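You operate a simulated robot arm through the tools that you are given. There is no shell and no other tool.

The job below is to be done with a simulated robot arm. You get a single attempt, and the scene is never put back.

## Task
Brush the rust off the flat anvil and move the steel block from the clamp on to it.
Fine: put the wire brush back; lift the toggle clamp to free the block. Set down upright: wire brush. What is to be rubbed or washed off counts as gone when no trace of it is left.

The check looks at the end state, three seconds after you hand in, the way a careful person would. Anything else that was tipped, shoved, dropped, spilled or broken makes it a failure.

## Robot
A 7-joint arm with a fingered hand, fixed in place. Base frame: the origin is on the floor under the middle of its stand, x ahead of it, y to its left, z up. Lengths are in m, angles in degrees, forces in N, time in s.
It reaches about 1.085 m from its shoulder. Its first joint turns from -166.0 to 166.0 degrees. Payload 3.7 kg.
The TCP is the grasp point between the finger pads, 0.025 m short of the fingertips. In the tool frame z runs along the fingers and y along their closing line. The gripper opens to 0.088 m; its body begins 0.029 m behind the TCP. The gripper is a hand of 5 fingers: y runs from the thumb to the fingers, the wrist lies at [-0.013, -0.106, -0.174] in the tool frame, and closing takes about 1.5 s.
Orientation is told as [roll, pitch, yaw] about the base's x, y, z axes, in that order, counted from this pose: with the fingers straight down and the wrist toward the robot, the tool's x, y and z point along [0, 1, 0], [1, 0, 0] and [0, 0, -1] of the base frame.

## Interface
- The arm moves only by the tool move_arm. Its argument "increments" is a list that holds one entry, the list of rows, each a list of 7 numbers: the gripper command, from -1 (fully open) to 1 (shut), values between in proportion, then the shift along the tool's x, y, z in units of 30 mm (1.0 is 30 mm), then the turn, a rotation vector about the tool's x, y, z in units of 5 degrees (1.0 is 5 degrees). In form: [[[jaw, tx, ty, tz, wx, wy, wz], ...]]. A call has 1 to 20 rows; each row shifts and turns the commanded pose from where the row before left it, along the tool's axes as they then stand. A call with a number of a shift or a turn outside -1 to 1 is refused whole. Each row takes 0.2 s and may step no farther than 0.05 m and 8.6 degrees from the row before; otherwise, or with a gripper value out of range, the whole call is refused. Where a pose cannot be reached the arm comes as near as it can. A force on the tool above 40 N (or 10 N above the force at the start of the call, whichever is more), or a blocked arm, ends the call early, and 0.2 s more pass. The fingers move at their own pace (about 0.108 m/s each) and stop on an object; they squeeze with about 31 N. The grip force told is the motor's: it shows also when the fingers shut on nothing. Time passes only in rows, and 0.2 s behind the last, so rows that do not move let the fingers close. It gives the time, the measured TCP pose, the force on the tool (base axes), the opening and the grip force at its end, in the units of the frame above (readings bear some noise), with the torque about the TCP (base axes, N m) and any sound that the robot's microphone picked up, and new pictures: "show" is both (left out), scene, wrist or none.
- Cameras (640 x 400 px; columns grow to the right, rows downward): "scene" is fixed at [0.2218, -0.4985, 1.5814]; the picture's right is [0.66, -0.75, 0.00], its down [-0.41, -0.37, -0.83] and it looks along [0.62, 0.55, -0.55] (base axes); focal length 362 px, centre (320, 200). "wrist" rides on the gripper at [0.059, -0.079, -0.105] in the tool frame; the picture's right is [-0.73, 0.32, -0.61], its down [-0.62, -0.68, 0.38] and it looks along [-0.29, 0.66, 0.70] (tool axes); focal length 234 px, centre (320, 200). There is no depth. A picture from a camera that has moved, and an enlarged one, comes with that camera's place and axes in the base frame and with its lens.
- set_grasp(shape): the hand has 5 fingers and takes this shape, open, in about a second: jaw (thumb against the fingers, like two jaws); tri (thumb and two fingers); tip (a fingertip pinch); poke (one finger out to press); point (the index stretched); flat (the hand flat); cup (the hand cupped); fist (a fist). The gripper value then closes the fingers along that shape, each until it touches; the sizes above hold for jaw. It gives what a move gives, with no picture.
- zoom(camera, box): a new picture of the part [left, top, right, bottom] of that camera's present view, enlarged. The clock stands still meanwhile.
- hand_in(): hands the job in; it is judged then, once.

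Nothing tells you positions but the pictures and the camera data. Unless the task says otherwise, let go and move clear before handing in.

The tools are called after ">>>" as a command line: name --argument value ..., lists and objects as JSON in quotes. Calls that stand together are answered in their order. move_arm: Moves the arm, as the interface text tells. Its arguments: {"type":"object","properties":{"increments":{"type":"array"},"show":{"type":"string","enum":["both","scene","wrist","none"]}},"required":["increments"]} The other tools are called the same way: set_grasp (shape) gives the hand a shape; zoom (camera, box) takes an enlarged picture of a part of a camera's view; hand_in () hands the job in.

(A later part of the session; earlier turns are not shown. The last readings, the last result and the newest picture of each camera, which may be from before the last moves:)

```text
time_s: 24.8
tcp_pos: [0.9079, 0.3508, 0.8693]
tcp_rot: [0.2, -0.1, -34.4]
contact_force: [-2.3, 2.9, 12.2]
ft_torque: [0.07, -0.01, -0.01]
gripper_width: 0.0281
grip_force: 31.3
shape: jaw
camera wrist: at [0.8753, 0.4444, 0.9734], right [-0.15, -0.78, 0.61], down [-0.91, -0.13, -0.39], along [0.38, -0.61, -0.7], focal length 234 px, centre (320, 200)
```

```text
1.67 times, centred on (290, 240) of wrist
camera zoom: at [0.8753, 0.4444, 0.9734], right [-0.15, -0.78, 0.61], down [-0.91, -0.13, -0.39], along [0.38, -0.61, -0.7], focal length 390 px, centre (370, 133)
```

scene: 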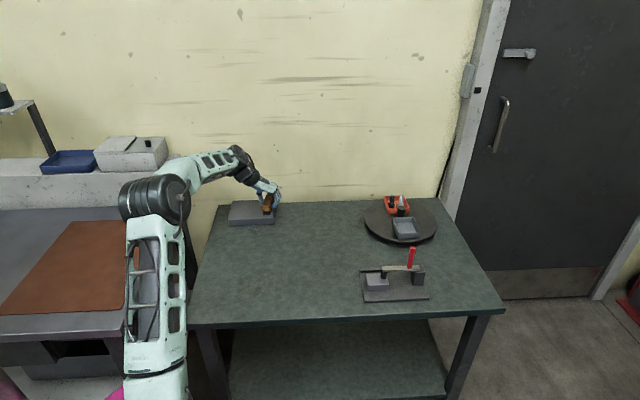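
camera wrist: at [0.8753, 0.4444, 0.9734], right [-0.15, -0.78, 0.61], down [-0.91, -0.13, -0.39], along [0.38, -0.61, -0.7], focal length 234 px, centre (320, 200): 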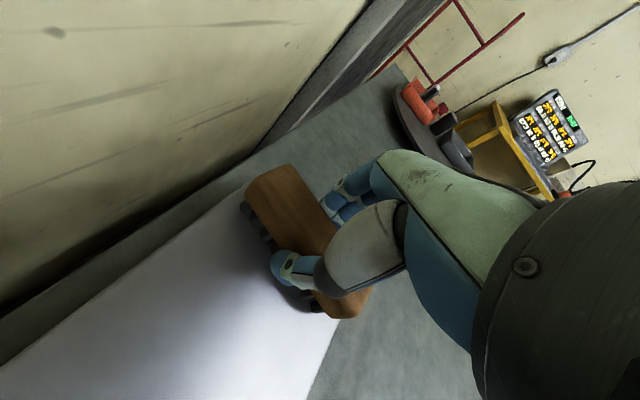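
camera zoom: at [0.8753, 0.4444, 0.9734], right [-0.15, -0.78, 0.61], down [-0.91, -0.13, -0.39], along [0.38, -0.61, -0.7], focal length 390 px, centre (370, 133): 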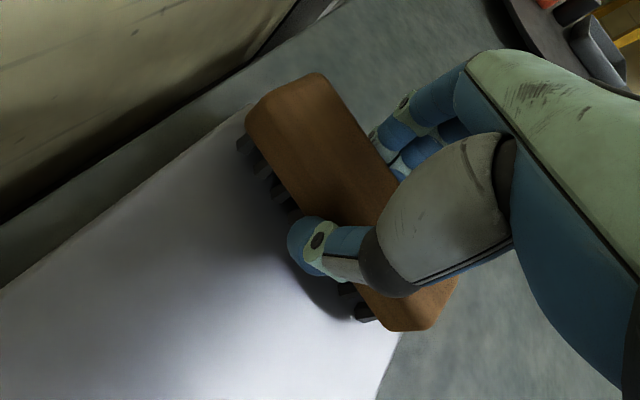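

The rust looks gone. I'll make two more passes, shifted a little forward and back, so that no trace stays at the edges.

>>> move_arm --increments '[[[1, -0.393, -0.073, 0, 0, 0, 0], [1, 0.099, -0.534, 0, 0, 0, 0], [1, 0.099, -0.534, 0, 0, 0, 0], [1, 0.099, -0.534, 0, 0, 0, 0], [1, 0.099, -0.534, 0, 0, 0, 0], [1, 0.099, -0.534, 0, 0, 0, 0], [1, 0.099, -0.534, 0, 0, 0, 0], [1, 0.099, -0.534, 0, 0, 0, 0], [1, 0.099, -0.534, 0, 0, 0, 0], [1, 0.557, 0.103, 0, 0, 0, 0], [1, -0.099, 0.534, 0, 0, 0, 0], [1, -0.099, 0.534, 0, 0, 0, 0], [1, -0.099, 0.534, 0, 0, 0, 0], [1, -0.099, 0.534, 0, 0, 0, 0], [1, -0.099, 0.534, 0, 0, 0, 0], [1, -0.099, 0.534, 0, 0, 0, 0], [1, -0.099, 0.534, 0, 0, 0, 0], [1, -0.099, 0.534, 0, 0, 0, 0]]]' --show "none"

>>> move_arm --increments '[[[1, 0, 0, -0.5, 0, 0, 0], [1, 0, 0, -1, 0, 0, 0], [1, 0, 0, -1, 0, 0, 0], [1, 0, 0, -1, 0, 0, 0], [1, 0, 0, -1, 0, 0, 0], [1, 0, 0, 0, 0, 0, 0]]]'

>>> zoom --camera "scene" --box '[210, 160, 300, 240]'

>>> zoom --camera "wrist" --box '[160, 120, 420, 360]'

```text
time_s: 28.6
tcp_pos: [0.911, 0.3573, 0.8682]
tcp_rot: [0.2, -0.1, -34.5]
contact_force: [-4.8, 2.9, 15.1]
ft_torque: [0.07, 0.0, -0.02]
gripper_width: 0.0276
grip_force: 31.2
shape: jaw
```

```text
time_s: 30.0
tcp_pos: [0.9131, 0.3567, 1.0038]
tcp_rot: [0.2, 0.0, -34.6]
contact_force: [0.4, -0.4, -0.2]
ft_torque: [0.0, 0.0, -0.02]
gripper_width: 0.0272
grip_force: 31.1
shape: jaw
camera wrist: at [0.8803, 0.4501, 1.1084], right [-0.15, -0.78, 0.61], down [-0.91, -0.13, -0.39], along [0.38, -0.61, -0.7], focal length 234 px, centre (320, 200)
```

scene: 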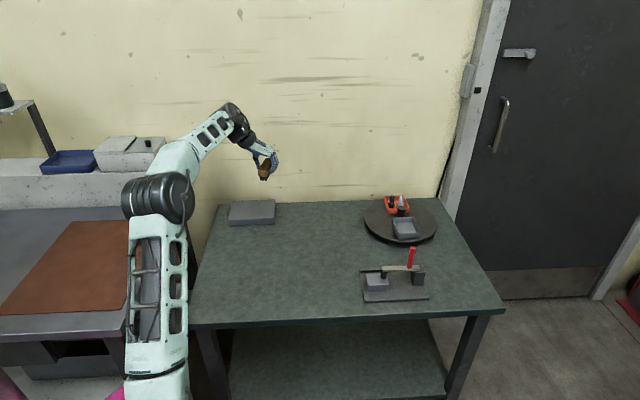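
wrist: 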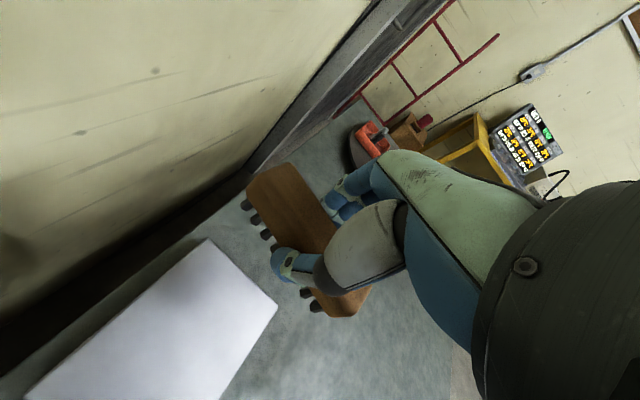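

```text
5.00 times, centred on (255, 200) of scene
camera zoom: at [0.2218, -0.4985, 1.5814], right [0.66, -0.75, 0.0], down [-0.41, -0.37, -0.83], along [0.62, 0.55, -0.55], focal length 1811 px, centre (645, 200)
```

zoom: 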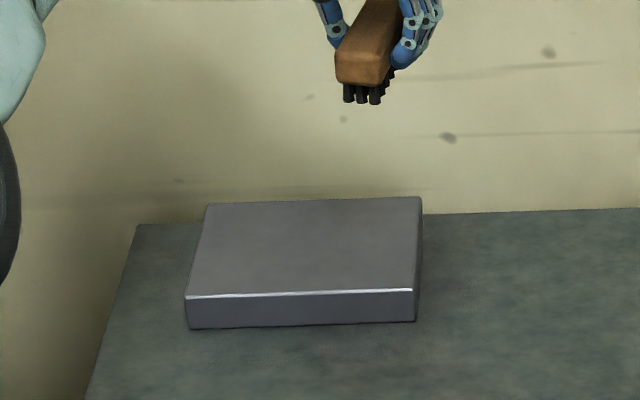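

```text
1.67 times, centred on (290, 240) of wrist
camera zoom: at [0.8803, 0.4501, 1.1084], right [-0.15, -0.78, 0.61], down [-0.91, -0.13, -0.39], along [0.38, -0.61, -0.7], focal length 390 px, centre (370, 133)
```

zoom: 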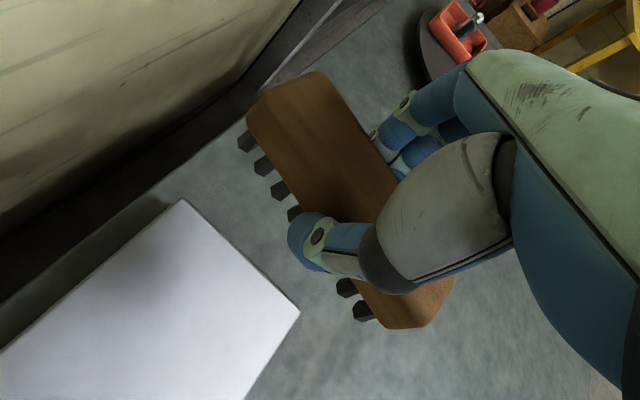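

The anvil is clean and has not moved. Now I'll carry the brush back to its original spot and turn the hand so the brush ends at its old angle.

>>> move_arm --increments '[[[1, -0.956, 0.176, 0, 0, 0, 0], [1, -0.956, 0.176, 0, 0, 0, 0], [1, -0.956, 0.176, 0, 0, 0, 0], [1, -0.956, 0.176, 0, 0, 0, 0], [1, -0.956, 0.176, 0, 0, 0, 0], [1, -0.956, 0.176, 0, 0, 0, 0], [1, -0.956, 0.176, 0, 0, 0, 0], [1, -0.956, 0.176, 0, 0, 0, 0], [1, -0.956, 0.176, 0, 0, 0, 0], [1, -0.956, 0.176, 0, 0, 0, 0], [1, -0.956, 0.176, 0, 0, 0, 0], [1, -0.956, 0.176, 0, 0, 0, 0], [1, 0, 0, 0.8, 0, 0, -0.82], [1, 0, 0, 0.8, 0, 0, -0.82], [1, 0, 0, 0.8, 0, 0, -0.82], [1, 0, 0, 0.8, 0, 0, 0], [1, 0, 0, 0, 0, 0, 0]]]'

>>> zoom --camera "scene" --box '[270, 210, 350, 290]'

>>> zoom --camera "wrist" --box '[160, 120, 420, 360]'

```text
time_s: 33.6
tcp_pos: [0.7695, 0.0352, 0.9065]
tcp_rot: [0.1, 0.0, -22.2]
contact_force: [0.1, -0.2, -1.2]
ft_torque: [-0.01, 0.0, 0.0]
gripper_width: 0.027
grip_force: 30.5
shape: jaw
camera wrist: at [0.7178, 0.1193, 1.0112], right [0.02, -0.8, 0.61], down [-0.87, -0.32, -0.39], along [0.5, -0.52, -0.7], focal length 234 px, centre (320, 200)
```

scene: 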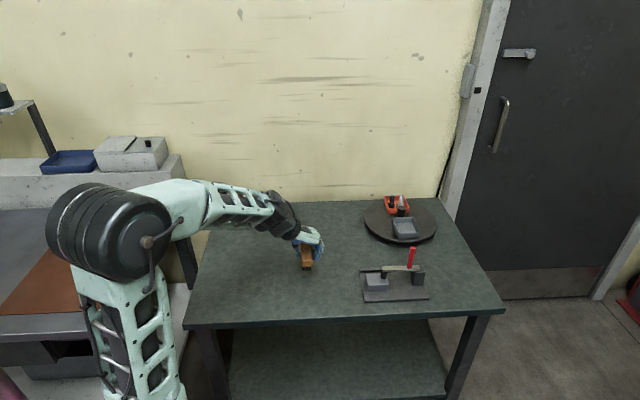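
wrist: 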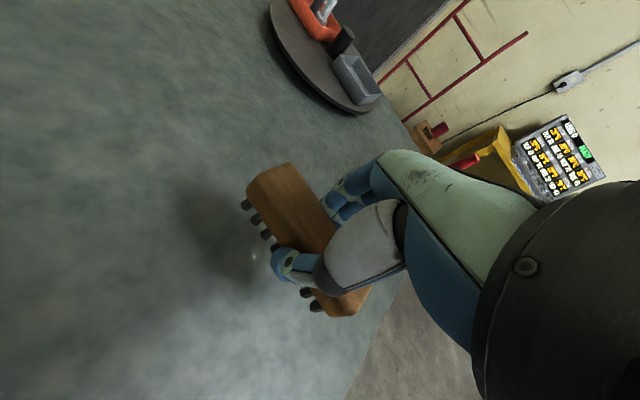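

```text
5.00 times, centred on (310, 250) of scene
camera zoom: at [0.2218, -0.4985, 1.5814], right [0.66, -0.75, 0.0], down [-0.41, -0.37, -0.83], along [0.62, 0.55, -0.55], focal length 1811 px, centre (370, -50)
```

zoom: 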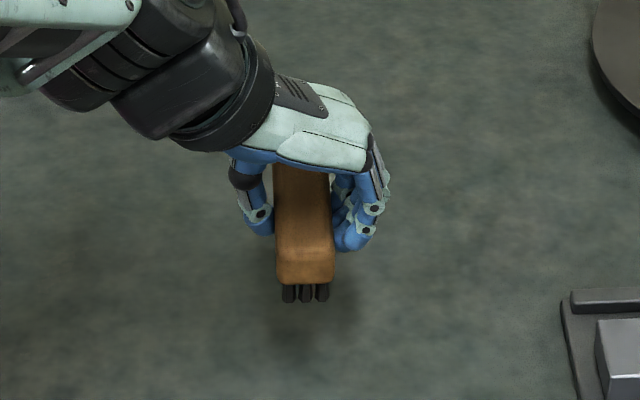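

```text
1.67 times, centred on (290, 240) of wrist
camera zoom: at [0.7178, 0.1193, 1.0112], right [0.02, -0.8, 0.61], down [-0.87, -0.32, -0.39], along [0.5, -0.52, -0.7], focal length 390 px, centre (370, 133)
```

zoom: 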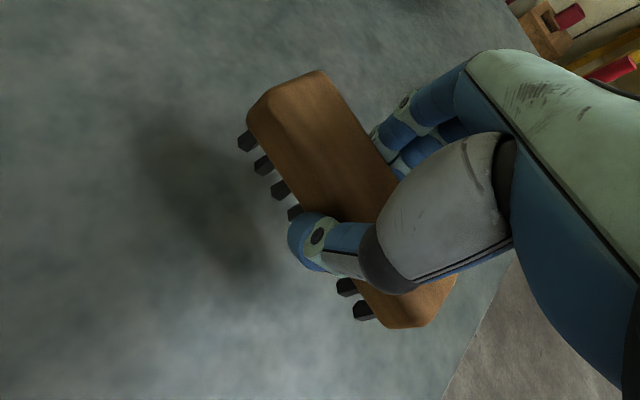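

>>> move_arm --increments '[[[1, 0, 0, 0.8, 0, 0, 0], [1, 0, 0, 0.8, 0, 0, 0], [1, 0, 0, 0.15, 0, 0, 0], [1, 0, 0, 0.1, 0, 0, 0], [1, 0, 0, 0, 0, 0, 0]]]' --show "none"

>>> move_arm --increments '[[[1, 0, 0, 0.067, 0, 0, 0], [1, 0, 0, 0, 0, 0, 0]]]' --show "none"

```text
time_s: 34.8
tcp_pos: [0.7686, 0.0352, 0.8511]
tcp_rot: [0.1, -0.1, -22.2]
contact_force: [-0.6, -0.2, -1.6]
ft_torque: [0.01, 0.0, 0.01]
gripper_width: 0.0268
grip_force: 31.7
shape: jaw
```

```text
time_s: 35.4
tcp_pos: [0.7686, 0.0351, 0.8487]
tcp_rot: [0.1, -0.1, -22.2]
contact_force: [0.4, 0.7, 0.1]
ft_torque: [0.01, 0.02, -0.02]
gripper_width: 0.0268
grip_force: 30.8
shape: jaw
```

>>> move_arm --increments '[[[1, 0, 0, 0.05, 0, 0, 0], [1, 0, 0, 0, 0, 0, 0]]]' --show "none"

>>> move_arm --increments '[[[1, 0, 0, 0.034, 0, 0, 0], [1, 0, 0, 0, 0, 0, 0]]]' --show "none"

```text
time_s: 36.0
tcp_pos: [0.7693, 0.0354, 0.8464]
tcp_rot: [0.2, -0.1, -22.1]
contact_force: [-0.7, 0.0, -0.8]
ft_torque: [-0.01, 0.0, 0.02]
gripper_width: 0.0266
grip_force: 30.8
shape: jaw
```

```text
time_s: 36.6
tcp_pos: [0.7691, 0.035, 0.8464]
tcp_rot: [0.1, -0.1, -22.1]
contact_force: [-0.6, -0.1, -1.8]
ft_torque: [0.03, 0.02, -0.01]
gripper_width: 0.0267
grip_force: 31.0
shape: jaw
```

>>> move_arm --increments '[[[1, 0, 0, 0.034, 0, 0, 0], [1, 0, 0, 0, 0, 0, 0]]]' --show "none"

>>> move_arm --increments '[[[1, 0, 0, 0.034, 0, 0, 0], [1, 0, 0, 0, 0, 0, 0]]]'

>>> zoom --camera "scene" --box '[270, 220, 350, 300]'

```text
time_s: 37.2
tcp_pos: [0.7692, 0.0344, 0.8455]
tcp_rot: [0.2, -0.1, -22.2]
contact_force: [0.5, 0.2, -1.0]
ft_torque: [0.01, 0.01, 0.04]
gripper_width: 0.0268
grip_force: 31.4
shape: jaw
```

```text
time_s: 37.8
tcp_pos: [0.7698, 0.0349, 0.8437]
tcp_rot: [0.1, -0.1, -22.2]
contact_force: [0.7, 0.2, -0.9]
ft_torque: [-0.05, 0.01, 0.0]
gripper_width: 0.027
grip_force: 31.4
shape: jaw
camera wrist: at [0.718, 0.1193, 0.9486], right [0.02, -0.79, 0.61], down [-0.87, -0.32, -0.39], along [0.5, -0.52, -0.7], focal length 234 px, centre (320, 200)
```

scene: 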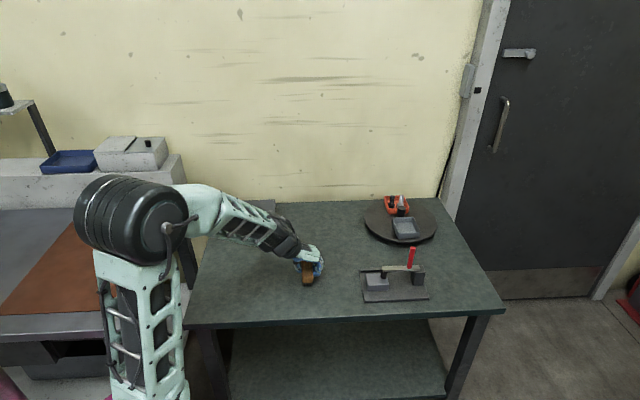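
wrist: 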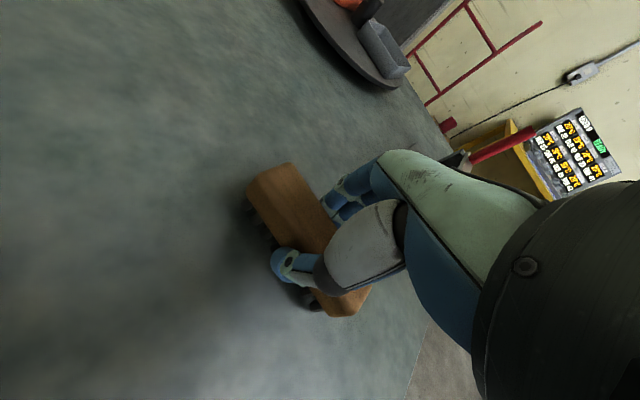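

```text
5.00 times, centred on (310, 260) of scene
camera zoom: at [0.2218, -0.4985, 1.5814], right [0.66, -0.75, 0.0], down [-0.41, -0.37, -0.83], along [0.62, 0.55, -0.55], focal length 1811 px, centre (370, -100)
```

zoom: 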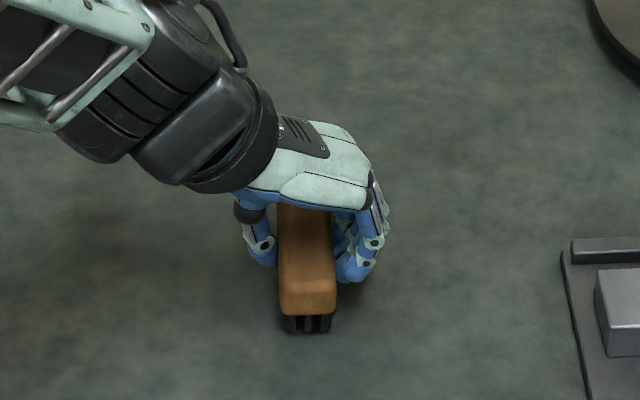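

>>> move_arm --increments '[[[1, 0, 0, 0.034, 0, 0, 0], [1, 0, 0, 0, 0, 0, 0]]]' --show "none"

>>> move_arm --increments '[[[1, 0, 0, 0.02, 0, 0, 0], [1, 0, 0, 0, 0, 0, 0]]]' --show "none"

```text
time_s: 38.4
tcp_pos: [0.7694, 0.0341, 0.8415]
tcp_rot: [0.1, -0.1, -22.2]
contact_force: [0.6, -0.8, -0.4]
ft_torque: [-0.01, 0.0, 0.01]
gripper_width: 0.0268
grip_force: 31.2
shape: jaw
```

```text
time_s: 39.0
tcp_pos: [0.7685, 0.0364, 0.8412]
tcp_rot: [0.1, -0.1, -22.2]
contact_force: [-0.2, 0.3, -1.4]
ft_torque: [0.03, 0.0, -0.02]
gripper_width: 0.0268
grip_force: 31.0
shape: jaw
```

>>> move_arm --increments '[[[1, 0, 0, 0.03, 0, 0, 0], [1, 0, 0, 0, 0, 0, 0]]]' --show "none"

>>> move_arm --increments '[[[1, 0, 0, 0.03, 0, 0, 0], [1, 0, 0, 0, 0, 0, 0]]]' --show "none"

```text
time_s: 39.6
tcp_pos: [0.77, 0.0365, 0.8423]
tcp_rot: [0.2, -0.1, -22.2]
contact_force: [0.5, -0.1, -0.4]
ft_torque: [-0.02, -0.02, -0.02]
gripper_width: 0.0266
grip_force: 31.6
shape: jaw
```

```text
time_s: 40.2
tcp_pos: [0.7682, 0.0353, 0.8415]
tcp_rot: [0.1, -0.2, -22.2]
contact_force: [0.0, -0.3, -1.0]
ft_torque: [0.0, 0.01, -0.02]
gripper_width: 0.0269
grip_force: 31.3
shape: jaw
```

>>> move_arm --increments '[[[1, 0, 0, 0.034, 0, 0, 0], [1, 0, 0, 0, 0, 0, 0]]]' --show "none"

>>> move_arm --increments '[[[1, 0, 0, 0.034, 0, 0, 0], [1, 0, 0, 0, 0, 0, 0]]]' --show "none"

>>> zoom --camera "scene" --box '[290, 240, 330, 290]'

```text
time_s: 40.8
tcp_pos: [0.7692, 0.0352, 0.8398]
tcp_rot: [0.0, -0.2, -22.2]
contact_force: [1.1, -0.5, -1.0]
ft_torque: [-0.03, -0.01, -0.01]
gripper_width: 0.0267
grip_force: 30.9
shape: jaw
```

```text
time_s: 41.4
tcp_pos: [0.7687, 0.0354, 0.8385]
tcp_rot: [0.1, -0.1, -22.2]
contact_force: [0.5, 0.8, 6.0]
ft_torque: [-0.05, -0.08, 0.0]
gripper_width: 0.0272
grip_force: 31.0
shape: jaw
```

```text
8.00 times, centred on (310, 265) of scene
camera zoom: at [0.2218, -0.4985, 1.5814], right [0.66, -0.75, 0.0], down [-0.41, -0.37, -0.83], along [0.62, 0.55, -0.55], focal length 2898 px, centre (400, -320)
```

zoom: 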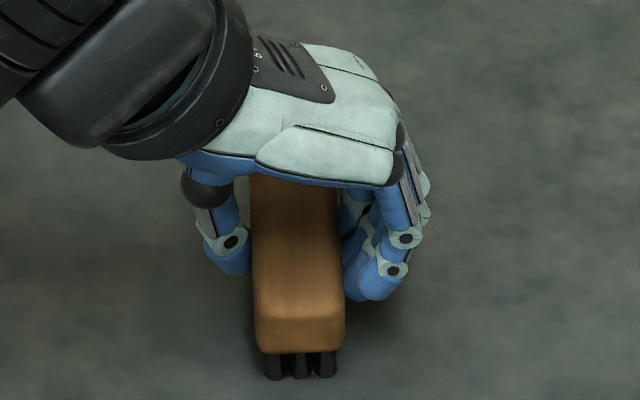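

The brush touches the table with about 6 N. I'll release it gradually and rise straight up.

>>> move_arm --increments '[[[0.4, 0, 0, 0, 0, 0, 0], [0.2, 0, 0, 0, 0, 0, 0], [0, 0, 0, 0, 0, 0, 0], [-0.3, 0, 0, 0, 0, 0, 0], [-0.6, 0, 0, 0, 0, 0, 0], [-1, 0, 0, 0, 0, 0, 0], [-1, 0, 0, 0, 0, 0, 0], [-1, 0, 0, 0, 0, 0, 0], [-1, 0, 0, 0, 0, 0, 0]]]' --show "scene"

>>> zoom --camera "scene" --box '[290, 240, 330, 290]'

>>> zoom --camera "wrist" --box '[160, 120, 420, 360]'

```text
time_s: 43.4
tcp_pos: [0.7688, 0.0363, 0.8395]
tcp_rot: [0.1, -0.1, -22.1]
contact_force: [0.1, -0.2, -0.9]
ft_torque: [0.01, 0.04, 0.0]
gripper_width: 0.0876
grip_force: 0.1
shape: jaw
```

scene: 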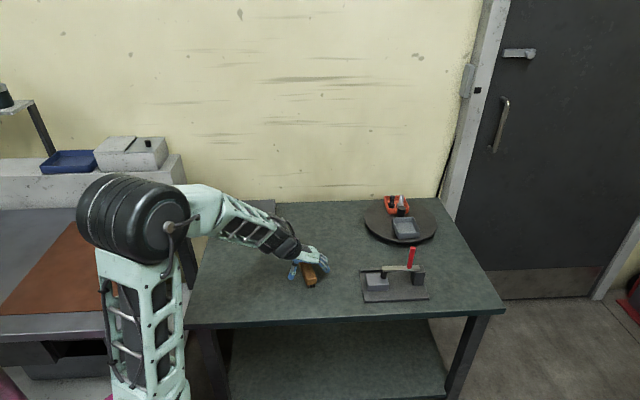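

```text
8.00 times, centred on (310, 265) of scene
camera zoom: at [0.2218, -0.4985, 1.5814], right [0.66, -0.75, 0.0], down [-0.41, -0.37, -0.83], along [0.62, 0.55, -0.55], focal length 2898 px, centre (400, -320)
```

zoom: 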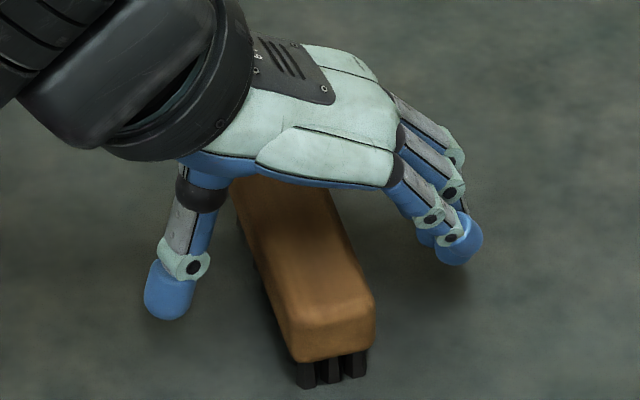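

```text
1.67 times, centred on (290, 240) of wrist
camera zoom: at [0.7181, 0.1198, 0.9432], right [0.02, -0.8, 0.61], down [-0.87, -0.32, -0.39], along [0.5, -0.52, -0.7], focal length 390 px, centre (370, 133)
```

zoom: 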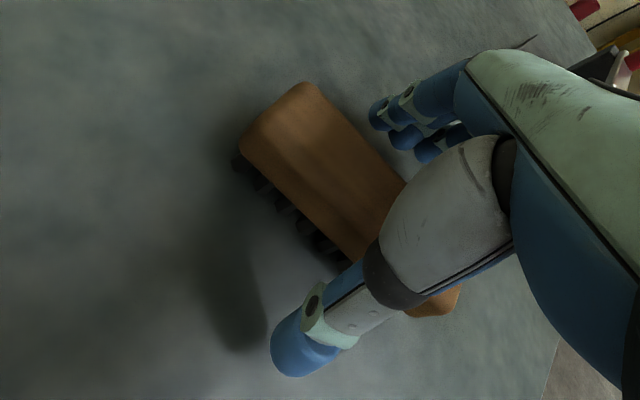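

The brush is standing on its bristles at its original spot, only turned a little. I'll rise clear and check it.

>>> move_arm --increments '[[[-1, 0, 0, -0.4, 0, 0, 0], [-1, 0, 0, -0.8, 0, 0, 0], [-1, 0, 0, -1, 0, 0, 0], [-1, 0, 0, -1, 0, 0, 0], [-1, 0, 0, -1, 0, 0, 0], [-1, 0, 0, -1, 0, 0, 0], [-1, 0, 0, -1, 0, 0, 0], [-1, 0, 0, 0, 0, 0, 0]]]'

>>> zoom --camera "scene" --box '[285, 240, 335, 290]'

>>> zoom --camera "scene" --box '[355, 240, 435, 305]'

```text
time_s: 45.2
tcp_pos: [0.7696, 0.0348, 1.0261]
tcp_rot: [0.1, -0.1, -22.2]
contact_force: [0.3, 1.8, -0.9]
ft_torque: [0.03, 0.0, 0.04]
gripper_width: 0.0875
grip_force: 0.1
shape: jaw
camera wrist: at [0.7182, 0.1195, 1.1296], right [0.02, -0.8, 0.61], down [-0.87, -0.32, -0.39], along [0.5, -0.52, -0.7], focal length 234 px, centre (320, 200)
```

scene: 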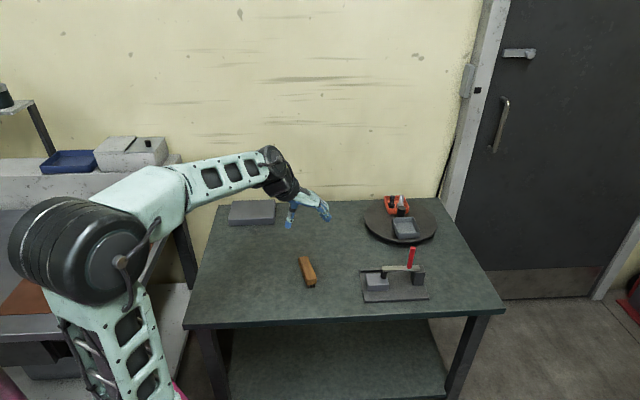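
wrist: 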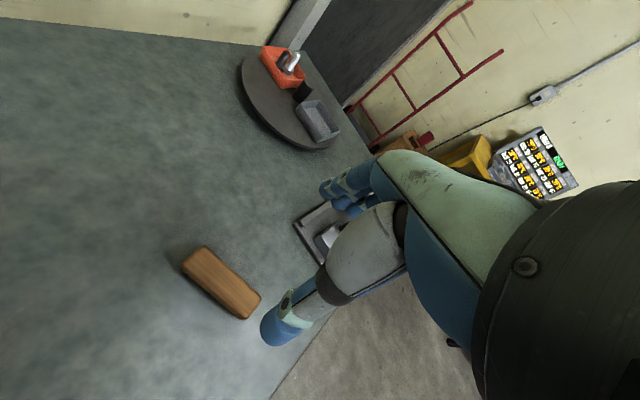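

```text
8.00 times, centred on (310, 265) of scene
camera zoom: at [0.2218, -0.4985, 1.5814], right [0.66, -0.75, 0.0], down [-0.41, -0.37, -0.83], along [0.62, 0.55, -0.55], focal length 2898 px, centre (400, -320)
```

zoom: 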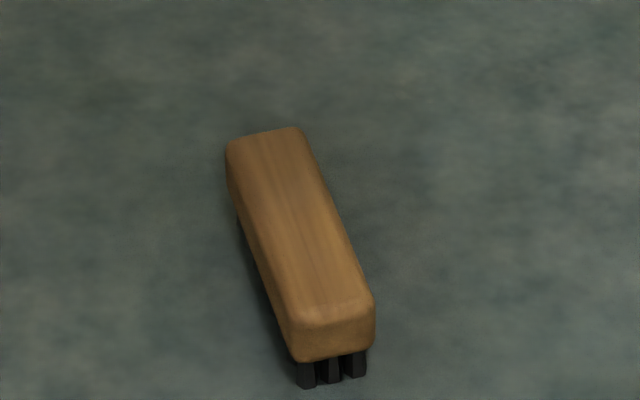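

```text
6.15 times, centred on (395, 272) of scene
camera zoom: at [0.2218, -0.4985, 1.5814], right [0.66, -0.75, 0.0], down [-0.41, -0.37, -0.83], along [0.62, 0.55, -0.55], focal length 2229 px, centre (-142, -246)
```

zoom: 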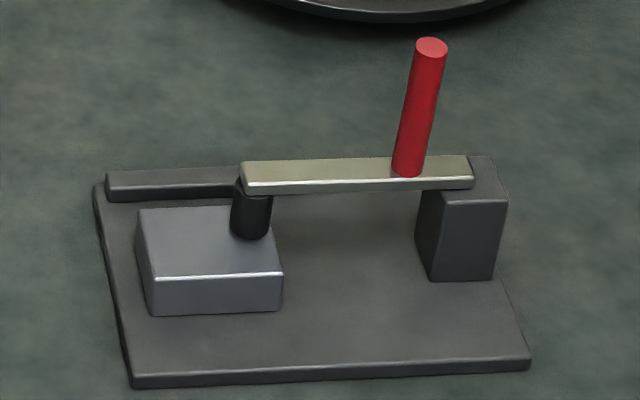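

The brush stands upright within millimetres of its original place. Next is the toggle clamp: I'll turn the hand to yaw +45° so it closes along the hinge axis, and move above the red handle near [0.933, -0.197], whose top is at about 0.942.

>>> move_arm --increments '[[[-1, 0, 0, 0, 0, 0, -0.96], [-1, 0, 0, 0, 0, 0, -0.96], [-1, 0, 0, 0, 0, 0, -0.96], [-1, 0, 0, 0, 0, 0, -0.96], [-1, 0, 0, 0, 0, 0, -0.96], [-1, 0, 0, 0, 0, 0, -0.96], [-1, 0, 0, 0, 0, 0, -0.96], [-1, 0, 0, 0, 0, 0, -0.96], [-1, 0, 0, 0, 0, 0, -0.96], [-1, 0, 0, 0, 0, 0, -0.96], [-1, 0, 0, 0, 0, 0, -0.96], [-1, 0, 0, 0, 0, 0, -0.96], [-1, 0, 0, 0, 0, 0, -0.96], [-1, 0, 0, 0, 0, 0, -0.96], [-1, 0, 0, 0, 0, 0, 0]]]'

```text
time_s: 48.4
tcp_pos: [0.7695, 0.0354, 1.025]
tcp_rot: [0.0, -0.2, 45.0]
contact_force: [0.5, -0.3, 0.2]
ft_torque: [0.05, -0.03, -0.01]
gripper_width: 0.0877
grip_force: 0.0
shape: jaw
camera wrist: at [0.6716, 0.0203, 1.1295], right [0.74, -0.29, 0.61], down [-0.04, -0.92, -0.38], along [0.67, 0.26, -0.69], focal length 234 px, centre (320, 200)
```

scene: 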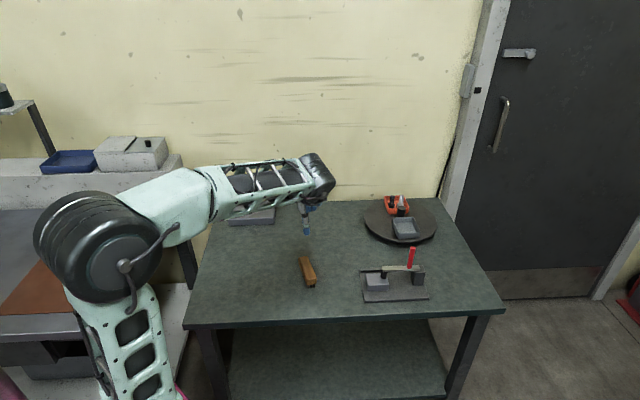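
wrist: 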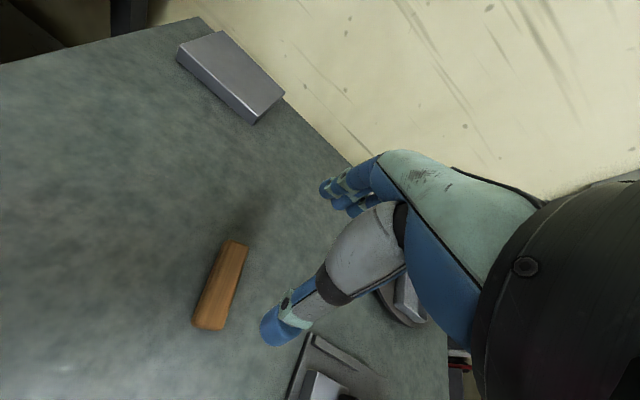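

>>> move_arm --increments '[[[-1, -0.931, -0.163, 0, 0, 0, 0], [-1, -0.931, -0.163, 0, 0, 0, 0], [-1, -0.931, -0.163, 0, 0, 0, 0], [-1, -0.931, -0.163, 0, 0, 0, 0], [-1, -0.931, -0.163, 0, 0, 0, 0], [-1, -0.931, -0.163, 0, 0, 0, 0], [-1, -0.931, -0.163, 0, 0, 0, 0], [-1, -0.931, -0.163, 0, 0, 0, 0], [-1, -0.931, -0.163, 0, 0, 0, 0], [-1, -0.931, -0.163, 0, 0, 0, 0], [-1, 0, 0, 0, 0, 0, 0]]]'

>>> zoom --camera "wrist" --box '[200, 160, 440, 360]'

>>> zoom --camera "scene" --box '[340, 170, 470, 310]'

```text
time_s: 50.8
tcp_pos: [0.9322, -0.1978, 1.0251]
tcp_rot: [0.0, -0.2, 45.0]
contact_force: [-0.3, 0.4, 0.3]
ft_torque: [0.01, -0.03, 0.04]
gripper_width: 0.0877
grip_force: 0.0
shape: jaw
camera wrist: at [0.8339, -0.2123, 1.1293], right [0.74, -0.29, 0.61], down [-0.04, -0.92, -0.38], along [0.67, 0.26, -0.69], focal length 234 px, centre (320, 200)
```

scene: 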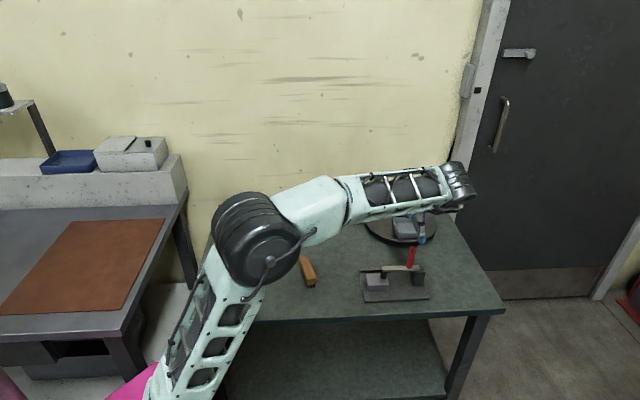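
wrist: 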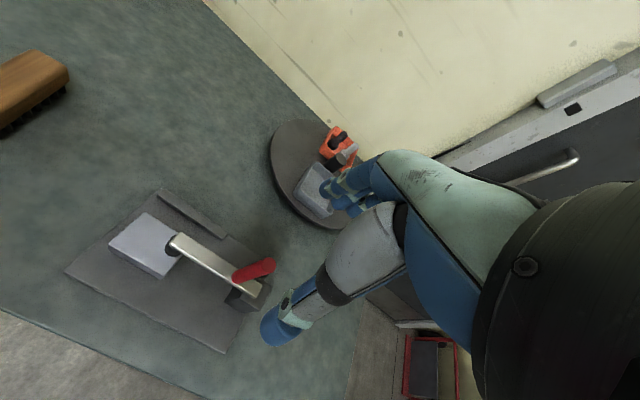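

```text
2.00 times, centred on (320, 260) of wrist
camera zoom: at [0.8339, -0.2123, 1.1293], right [0.74, -0.29, 0.61], down [-0.04, -0.92, -0.38], along [0.67, 0.26, -0.69], focal length 468 px, centre (320, 80)
```

zoom: 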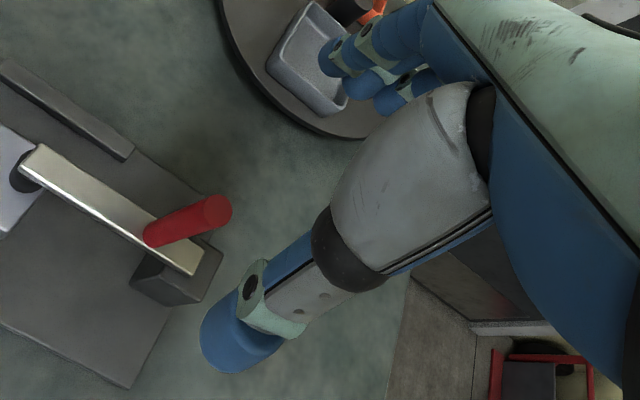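

```text
2.86 times, centred on (405, 240) of scene
camera zoom: at [0.2218, -0.4985, 1.5814], right [0.66, -0.75, 0.0], down [-0.41, -0.37, -0.83], along [0.62, 0.55, -0.55], focal length 1035 px, centre (77, 86)
```

zoom: 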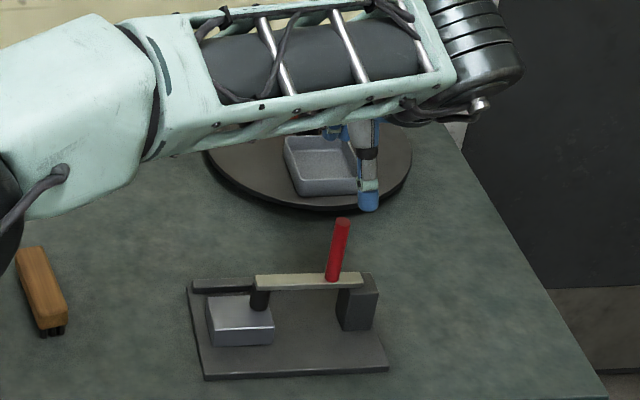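

The TCP is centred over the red handle. I'll descend around it so the fingertips stay above the clamp arm (its top is near 0.872), then check.

>>> move_arm --increments '[[[-1, 0, 0, 0.8, 0, 0, 0], [-1, 0, 0, 0.8, 0, 0, 0], [-1, 0, 0, 0.8, 0, 0, 0], [-1, 0, 0, 0.6, 0, 0, 0], [-1, 0, 0, 0.3, 0, 0, 0], [-1, 0, 0, 0, 0, 0, 0]]]'

>>> zoom --camera "wrist" --box '[200, 160, 440, 360]'

>>> zoom --camera "scene" --box '[350, 210, 450, 310]'

```text
time_s: 52.2
tcp_pos: [0.9317, -0.1975, 0.925]
tcp_rot: [0.0, -0.2, 44.9]
contact_force: [0.8, -0.2, -0.6]
ft_torque: [0.01, 0.0, 0.03]
gripper_width: 0.0878
grip_force: 0.0
shape: jaw
camera wrist: at [0.8345, -0.2115, 1.0306], right [0.74, -0.29, 0.61], down [-0.04, -0.92, -0.38], along [0.67, 0.26, -0.69], focal length 234 px, centre (320, 200)
```

scene: 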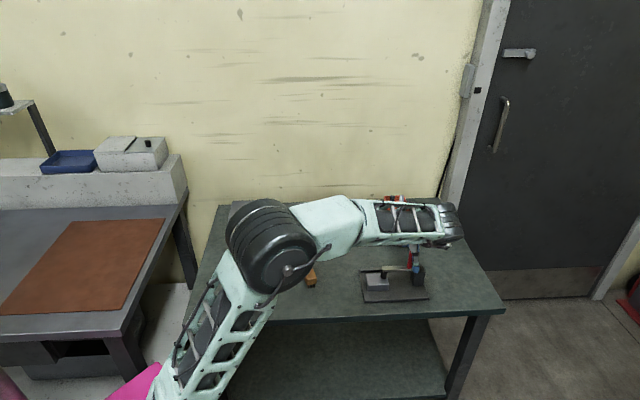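
wrist: 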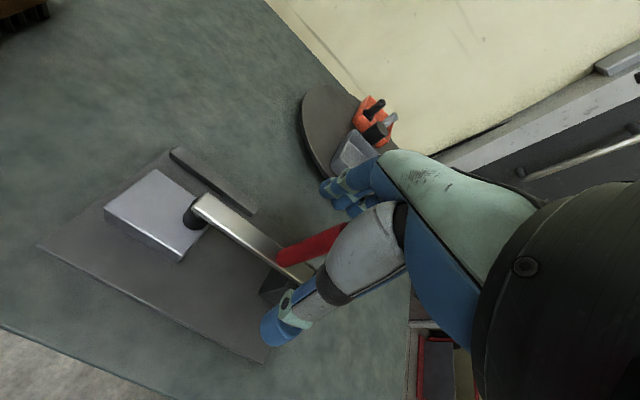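

```text
2.00 times, centred on (320, 260) of wrist
camera zoom: at [0.8345, -0.2115, 1.0306], right [0.74, -0.29, 0.61], down [-0.04, -0.92, -0.38], along [0.67, 0.26, -0.69], focal length 468 px, centre (320, 80)
```

zoom: 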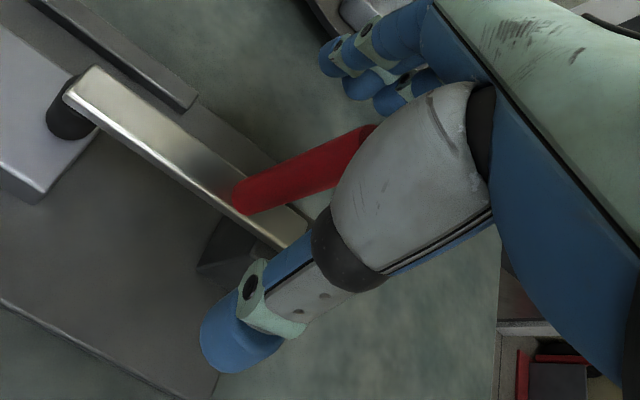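

```text
4.00 times, centred on (400, 260) of scene
camera zoom: at [0.2218, -0.4985, 1.5814], right [0.66, -0.75, 0.0], down [-0.41, -0.37, -0.83], along [0.62, 0.55, -0.55], focal length 1449 px, centre (0, -40)
```

zoom: 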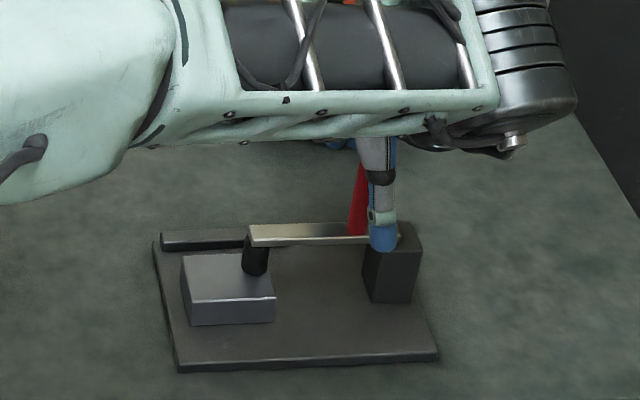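

>>> move_arm --increments '[[[-0.5, 0, 0, 0, 0, 0, 0], [0, 0, 0, 0, 0, 0, 0], [0.3, 0, 0, 0, 0, 0, 0], [0.5, 0, 0, 0, 0, 0, 0], [0.7, 0, 0, 0, 0, 0, 0], [1, 0, 0, 0, 0, 0, 0], [1, 0, 0, 0, 0, 0, 0], [1, 0, 0, 0, 0, 0, 0], [1, 0, 0, 0, 0, 0, 0], [1, 0, 0, 0, 0, 0, 0]]]'

>>> zoom --camera "wrist" --box '[200, 160, 440, 360]'

>>> zoom --camera "scene" --box '[350, 210, 450, 310]'

```text
time_s: 54.4
tcp_pos: [0.9321, -0.1972, 0.9262]
tcp_rot: [0.1, 0.0, 45.0]
contact_force: [-6.9, -4.3, -1.0]
ft_torque: [-0.08, 0.13, -0.01]
gripper_width: 0.0061
grip_force: 31.4
shape: jaw
camera wrist: at [0.8342, -0.212, 1.0309], right [0.74, -0.29, 0.61], down [-0.04, -0.92, -0.38], along [0.67, 0.26, -0.69], focal length 234 px, centre (320, 200)
```

scene: 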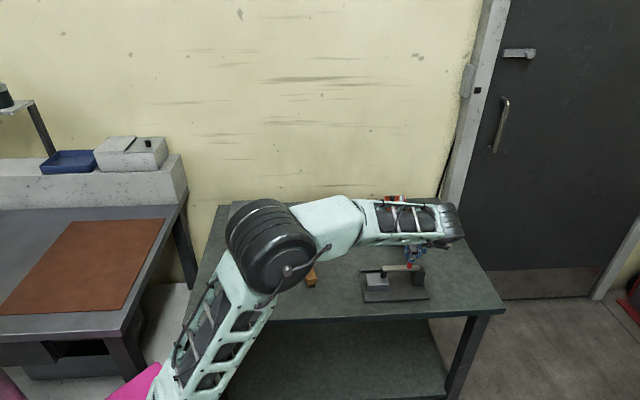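
wrist: 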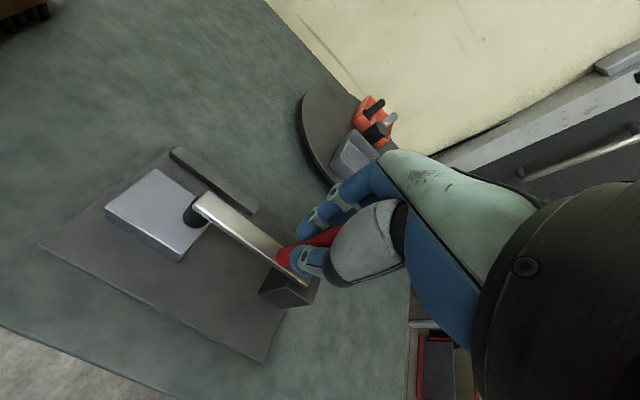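

```text
2.00 times, centred on (320, 260) of wrist
camera zoom: at [0.8342, -0.212, 1.0309], right [0.74, -0.29, 0.61], down [-0.04, -0.92, -0.38], along [0.67, 0.26, -0.69], focal length 468 px, centre (320, 80)
```

zoom: 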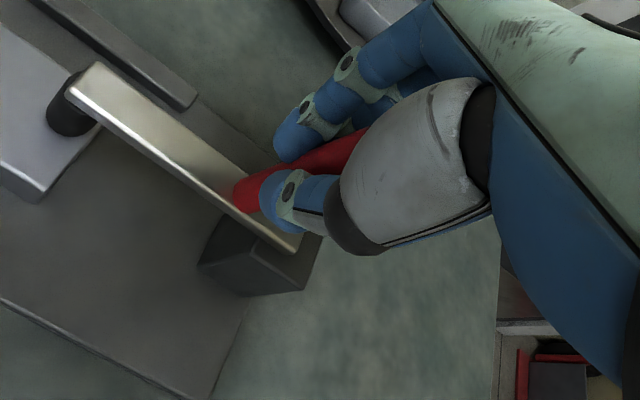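

```text
4.00 times, centred on (400, 260) of scene
camera zoom: at [0.2218, -0.4985, 1.5814], right [0.66, -0.75, 0.0], down [-0.41, -0.37, -0.83], along [0.62, 0.55, -0.55], focal length 1449 px, centre (0, -40)
```

zoom: 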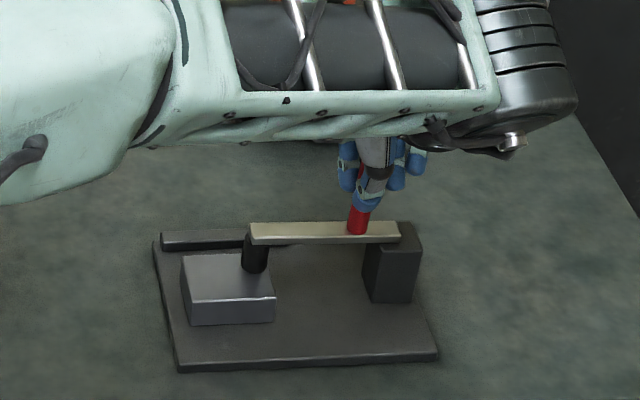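

The handle is caged between thumb and fingers, with a small sideways load. I'll relieve that and start turning the clamp open in small steps, following the hinge arc (pivot near the post top) and watching the force.

>>> move_arm --increments '[[[1, 0, -0.07, 0, 0, 0, 0], [1, -0.179, 0, -0.088, 0, 1, 0], [1, -0.179, 0, -0.088, 0, 1, 0], [1, 0, 0, 0, 0, 0, 0]]]' --show "scene"

>>> zoom --camera "scene" --box '[350, 210, 450, 310]'

>>> zoom --camera "wrist" --box '[0, 100, 440, 400]'

```text
time_s: 55.4
tcp_pos: [0.9385, -0.2064, 0.9312]
tcp_rot: [10.0, -0.2, 45.0]
contact_force: [-2.1, 1.3, 1.8]
ft_torque: [0.09, 0.03, 0.02]
gripper_width: 0.0059
grip_force: 31.1
shape: jaw
```

scene: 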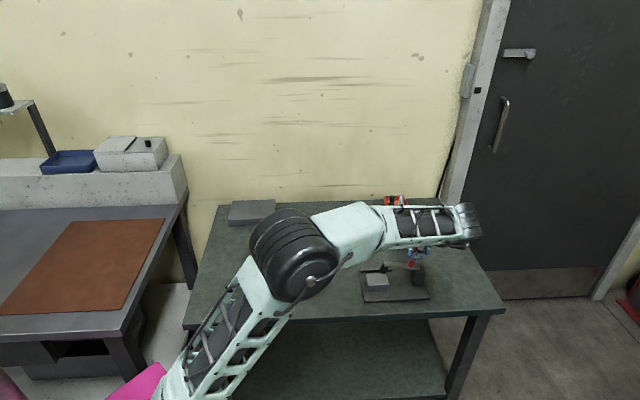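

```text
4.00 times, centred on (400, 260) of scene
camera zoom: at [0.2218, -0.4985, 1.5814], right [0.66, -0.75, 0.0], down [-0.41, -0.37, -0.83], along [0.62, 0.55, -0.55], focal length 1449 px, centre (0, -40)
```

zoom: 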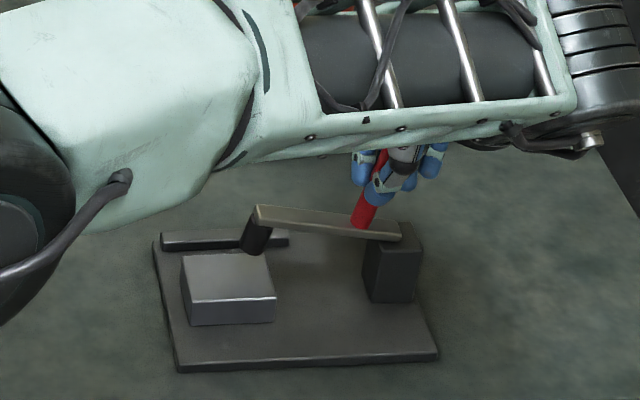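

```text
1.33 times, centred on (220, 250) of wrist
camera zoom: at [0.8542, -0.2343, 1.0441], right [0.81, -0.35, 0.47], down [-0.09, -0.87, -0.49], along [0.58, 0.35, -0.73], focal length 312 px, centre (453, 133)
```

zoom: 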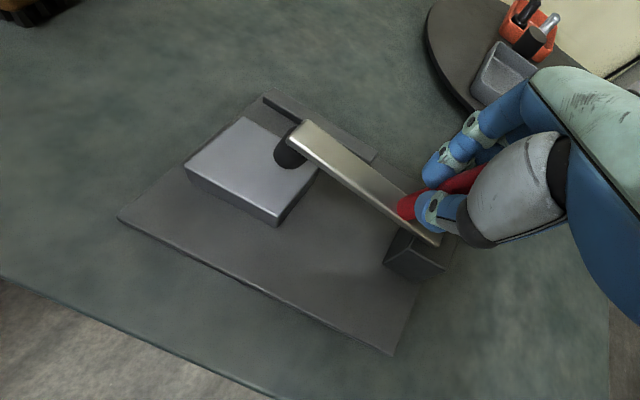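

It works: the clamp arm has lifted 10° with little force and the base has not moved. I'll continue along the arc.

>>> move_arm --increments '[[[1, -0.179, 0, -0.088, 0, 1, 0], [1, -0.179, 0, -0.088, 0, 1, 0], [1, -0.179, 0, -0.088, 0, 1, 0], [1, -0.179, 0, -0.088, 0, 1, 0], [1, 0, 0, 0, 0, 0, 0]]]' --show "scene"

>>> zoom --camera "scene" --box '[350, 210, 450, 310]'

>>> zoom --camera "wrist" --box '[0, 100, 440, 400]'

```text
time_s: 56.6
tcp_pos: [0.9545, -0.2225, 0.9343]
tcp_rot: [30.0, -0.1, 45.0]
contact_force: [-1.9, -2.0, 0.6]
ft_torque: [0.0, -0.05, -0.01]
gripper_width: 0.0059
grip_force: 30.8
shape: jaw
```

scene: 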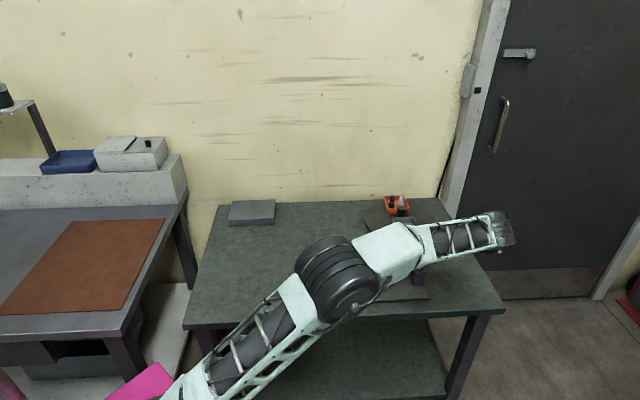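

```text
4.00 times, centred on (400, 260) of scene
camera zoom: at [0.2218, -0.4985, 1.5814], right [0.66, -0.75, 0.0], down [-0.41, -0.37, -0.83], along [0.62, 0.55, -0.55], focal length 1449 px, centre (0, -40)
```

zoom: 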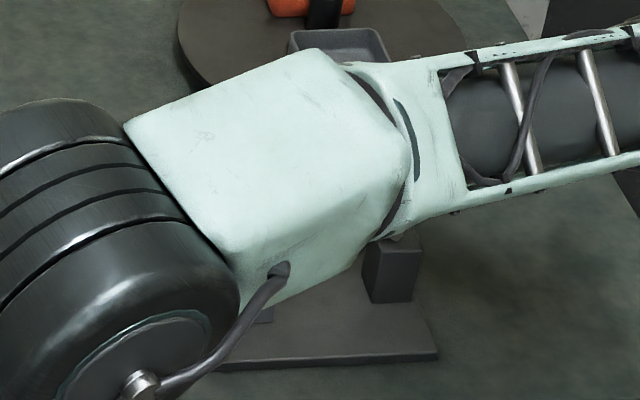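

```text
1.33 times, centred on (220, 250) of wrist
camera zoom: at [0.8997, -0.2797, 1.0543], right [0.89, -0.43, 0.16], down [-0.23, -0.73, -0.65], along [0.4, 0.53, -0.75], focal length 312 px, centre (453, 133)
```

zoom: 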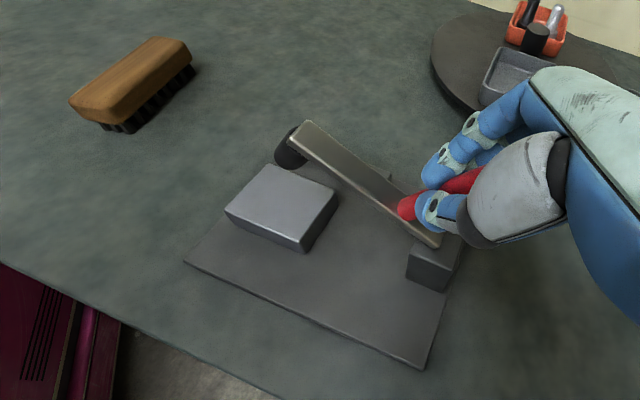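

>>> move_arm --increments '[[[1, -0.179, 0, -0.088, 0, 1, 0], [1, -0.179, 0, -0.088, 0, 1, 0], [1, -0.179, 0, -0.088, 0, 1, 0], [1, 0, 0, 0, 0, 0, 0]]]' --show "scene"

>>> zoom --camera "wrist" --box '[0, 100, 440, 400]'

```text
time_s: 57.6
tcp_pos: [0.9669, -0.2366, 0.9325]
tcp_rot: [45.0, -0.2, 45.0]
contact_force: [-2.3, -2.9, 2.9]
ft_torque: [0.03, 0.05, 0.03]
gripper_width: 0.0058
grip_force: 30.9
shape: jaw
```

scene: 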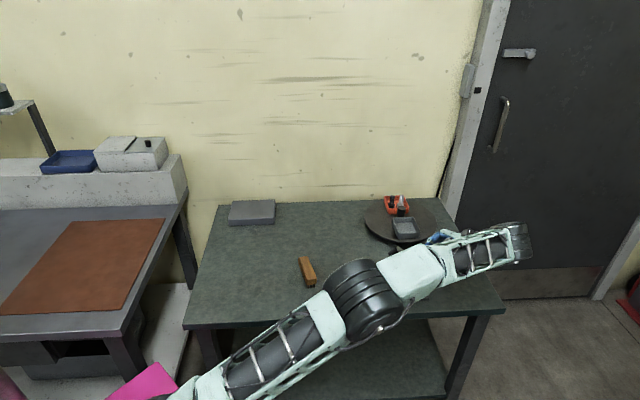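

```text
1.33 times, centred on (220, 250) of wrist
camera zoom: at [0.934, -0.3142, 1.0469], right [0.89, -0.44, -0.08], down [-0.36, -0.6, -0.71], along [0.26, 0.67, -0.7], focal length 312 px, centre (453, 133)
```

zoom: 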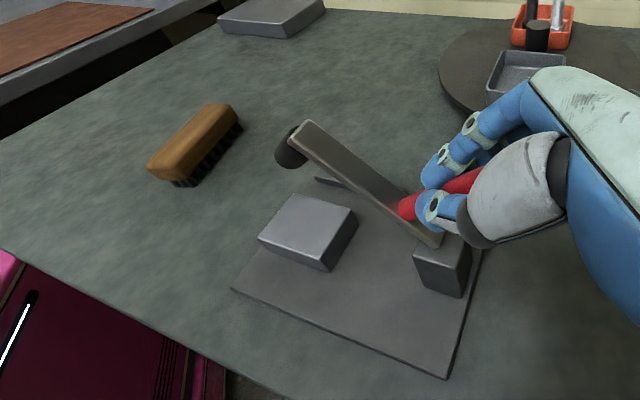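

>>> move_arm --increments '[[[1, -0.179, 0, -0.088, 0, 1, 0], [1, -0.179, 0, -0.088, 0, 1, 0], [1, -0.179, 0, -0.088, 0, 1, 0], [1, 0, 0, 0, 0, 0, 0]]]' --show "scene"

>>> zoom --camera "wrist" --box '[0, 100, 440, 400]'

```text
time_s: 58.6
tcp_pos: [0.9784, -0.2459, 0.9241]
tcp_rot: [60.0, -0.2, 44.9]
contact_force: [-3.6, -5.9, 4.3]
ft_torque: [-0.03, 0.07, 0.01]
gripper_width: 0.0058
grip_force: 31.7
shape: jaw
```

scene: 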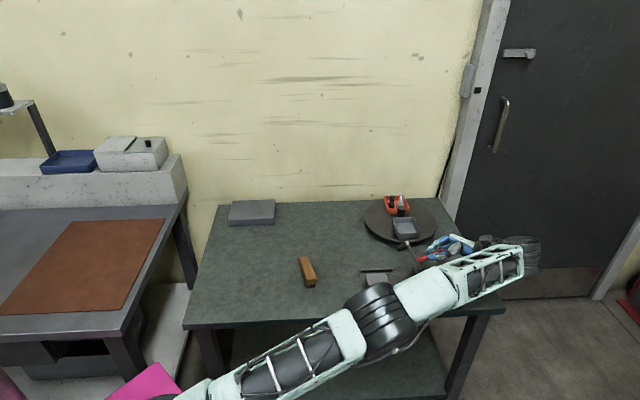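

```text
1.33 times, centred on (220, 250) of wrist
camera zoom: at [0.9663, -0.346, 1.0272], right [0.86, -0.4, -0.32], down [-0.49, -0.47, -0.73], along [0.14, 0.79, -0.6], focal length 312 px, centre (453, 133)
```

zoom: 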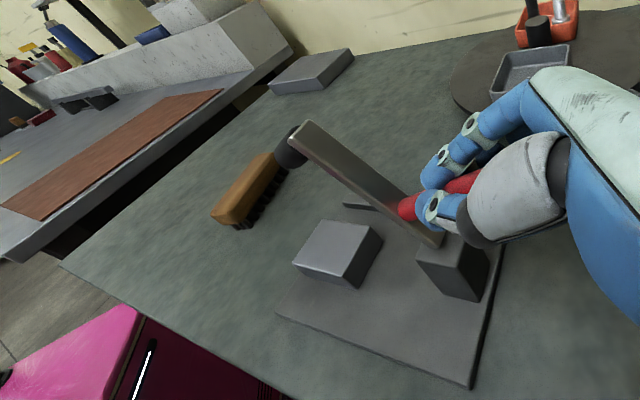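

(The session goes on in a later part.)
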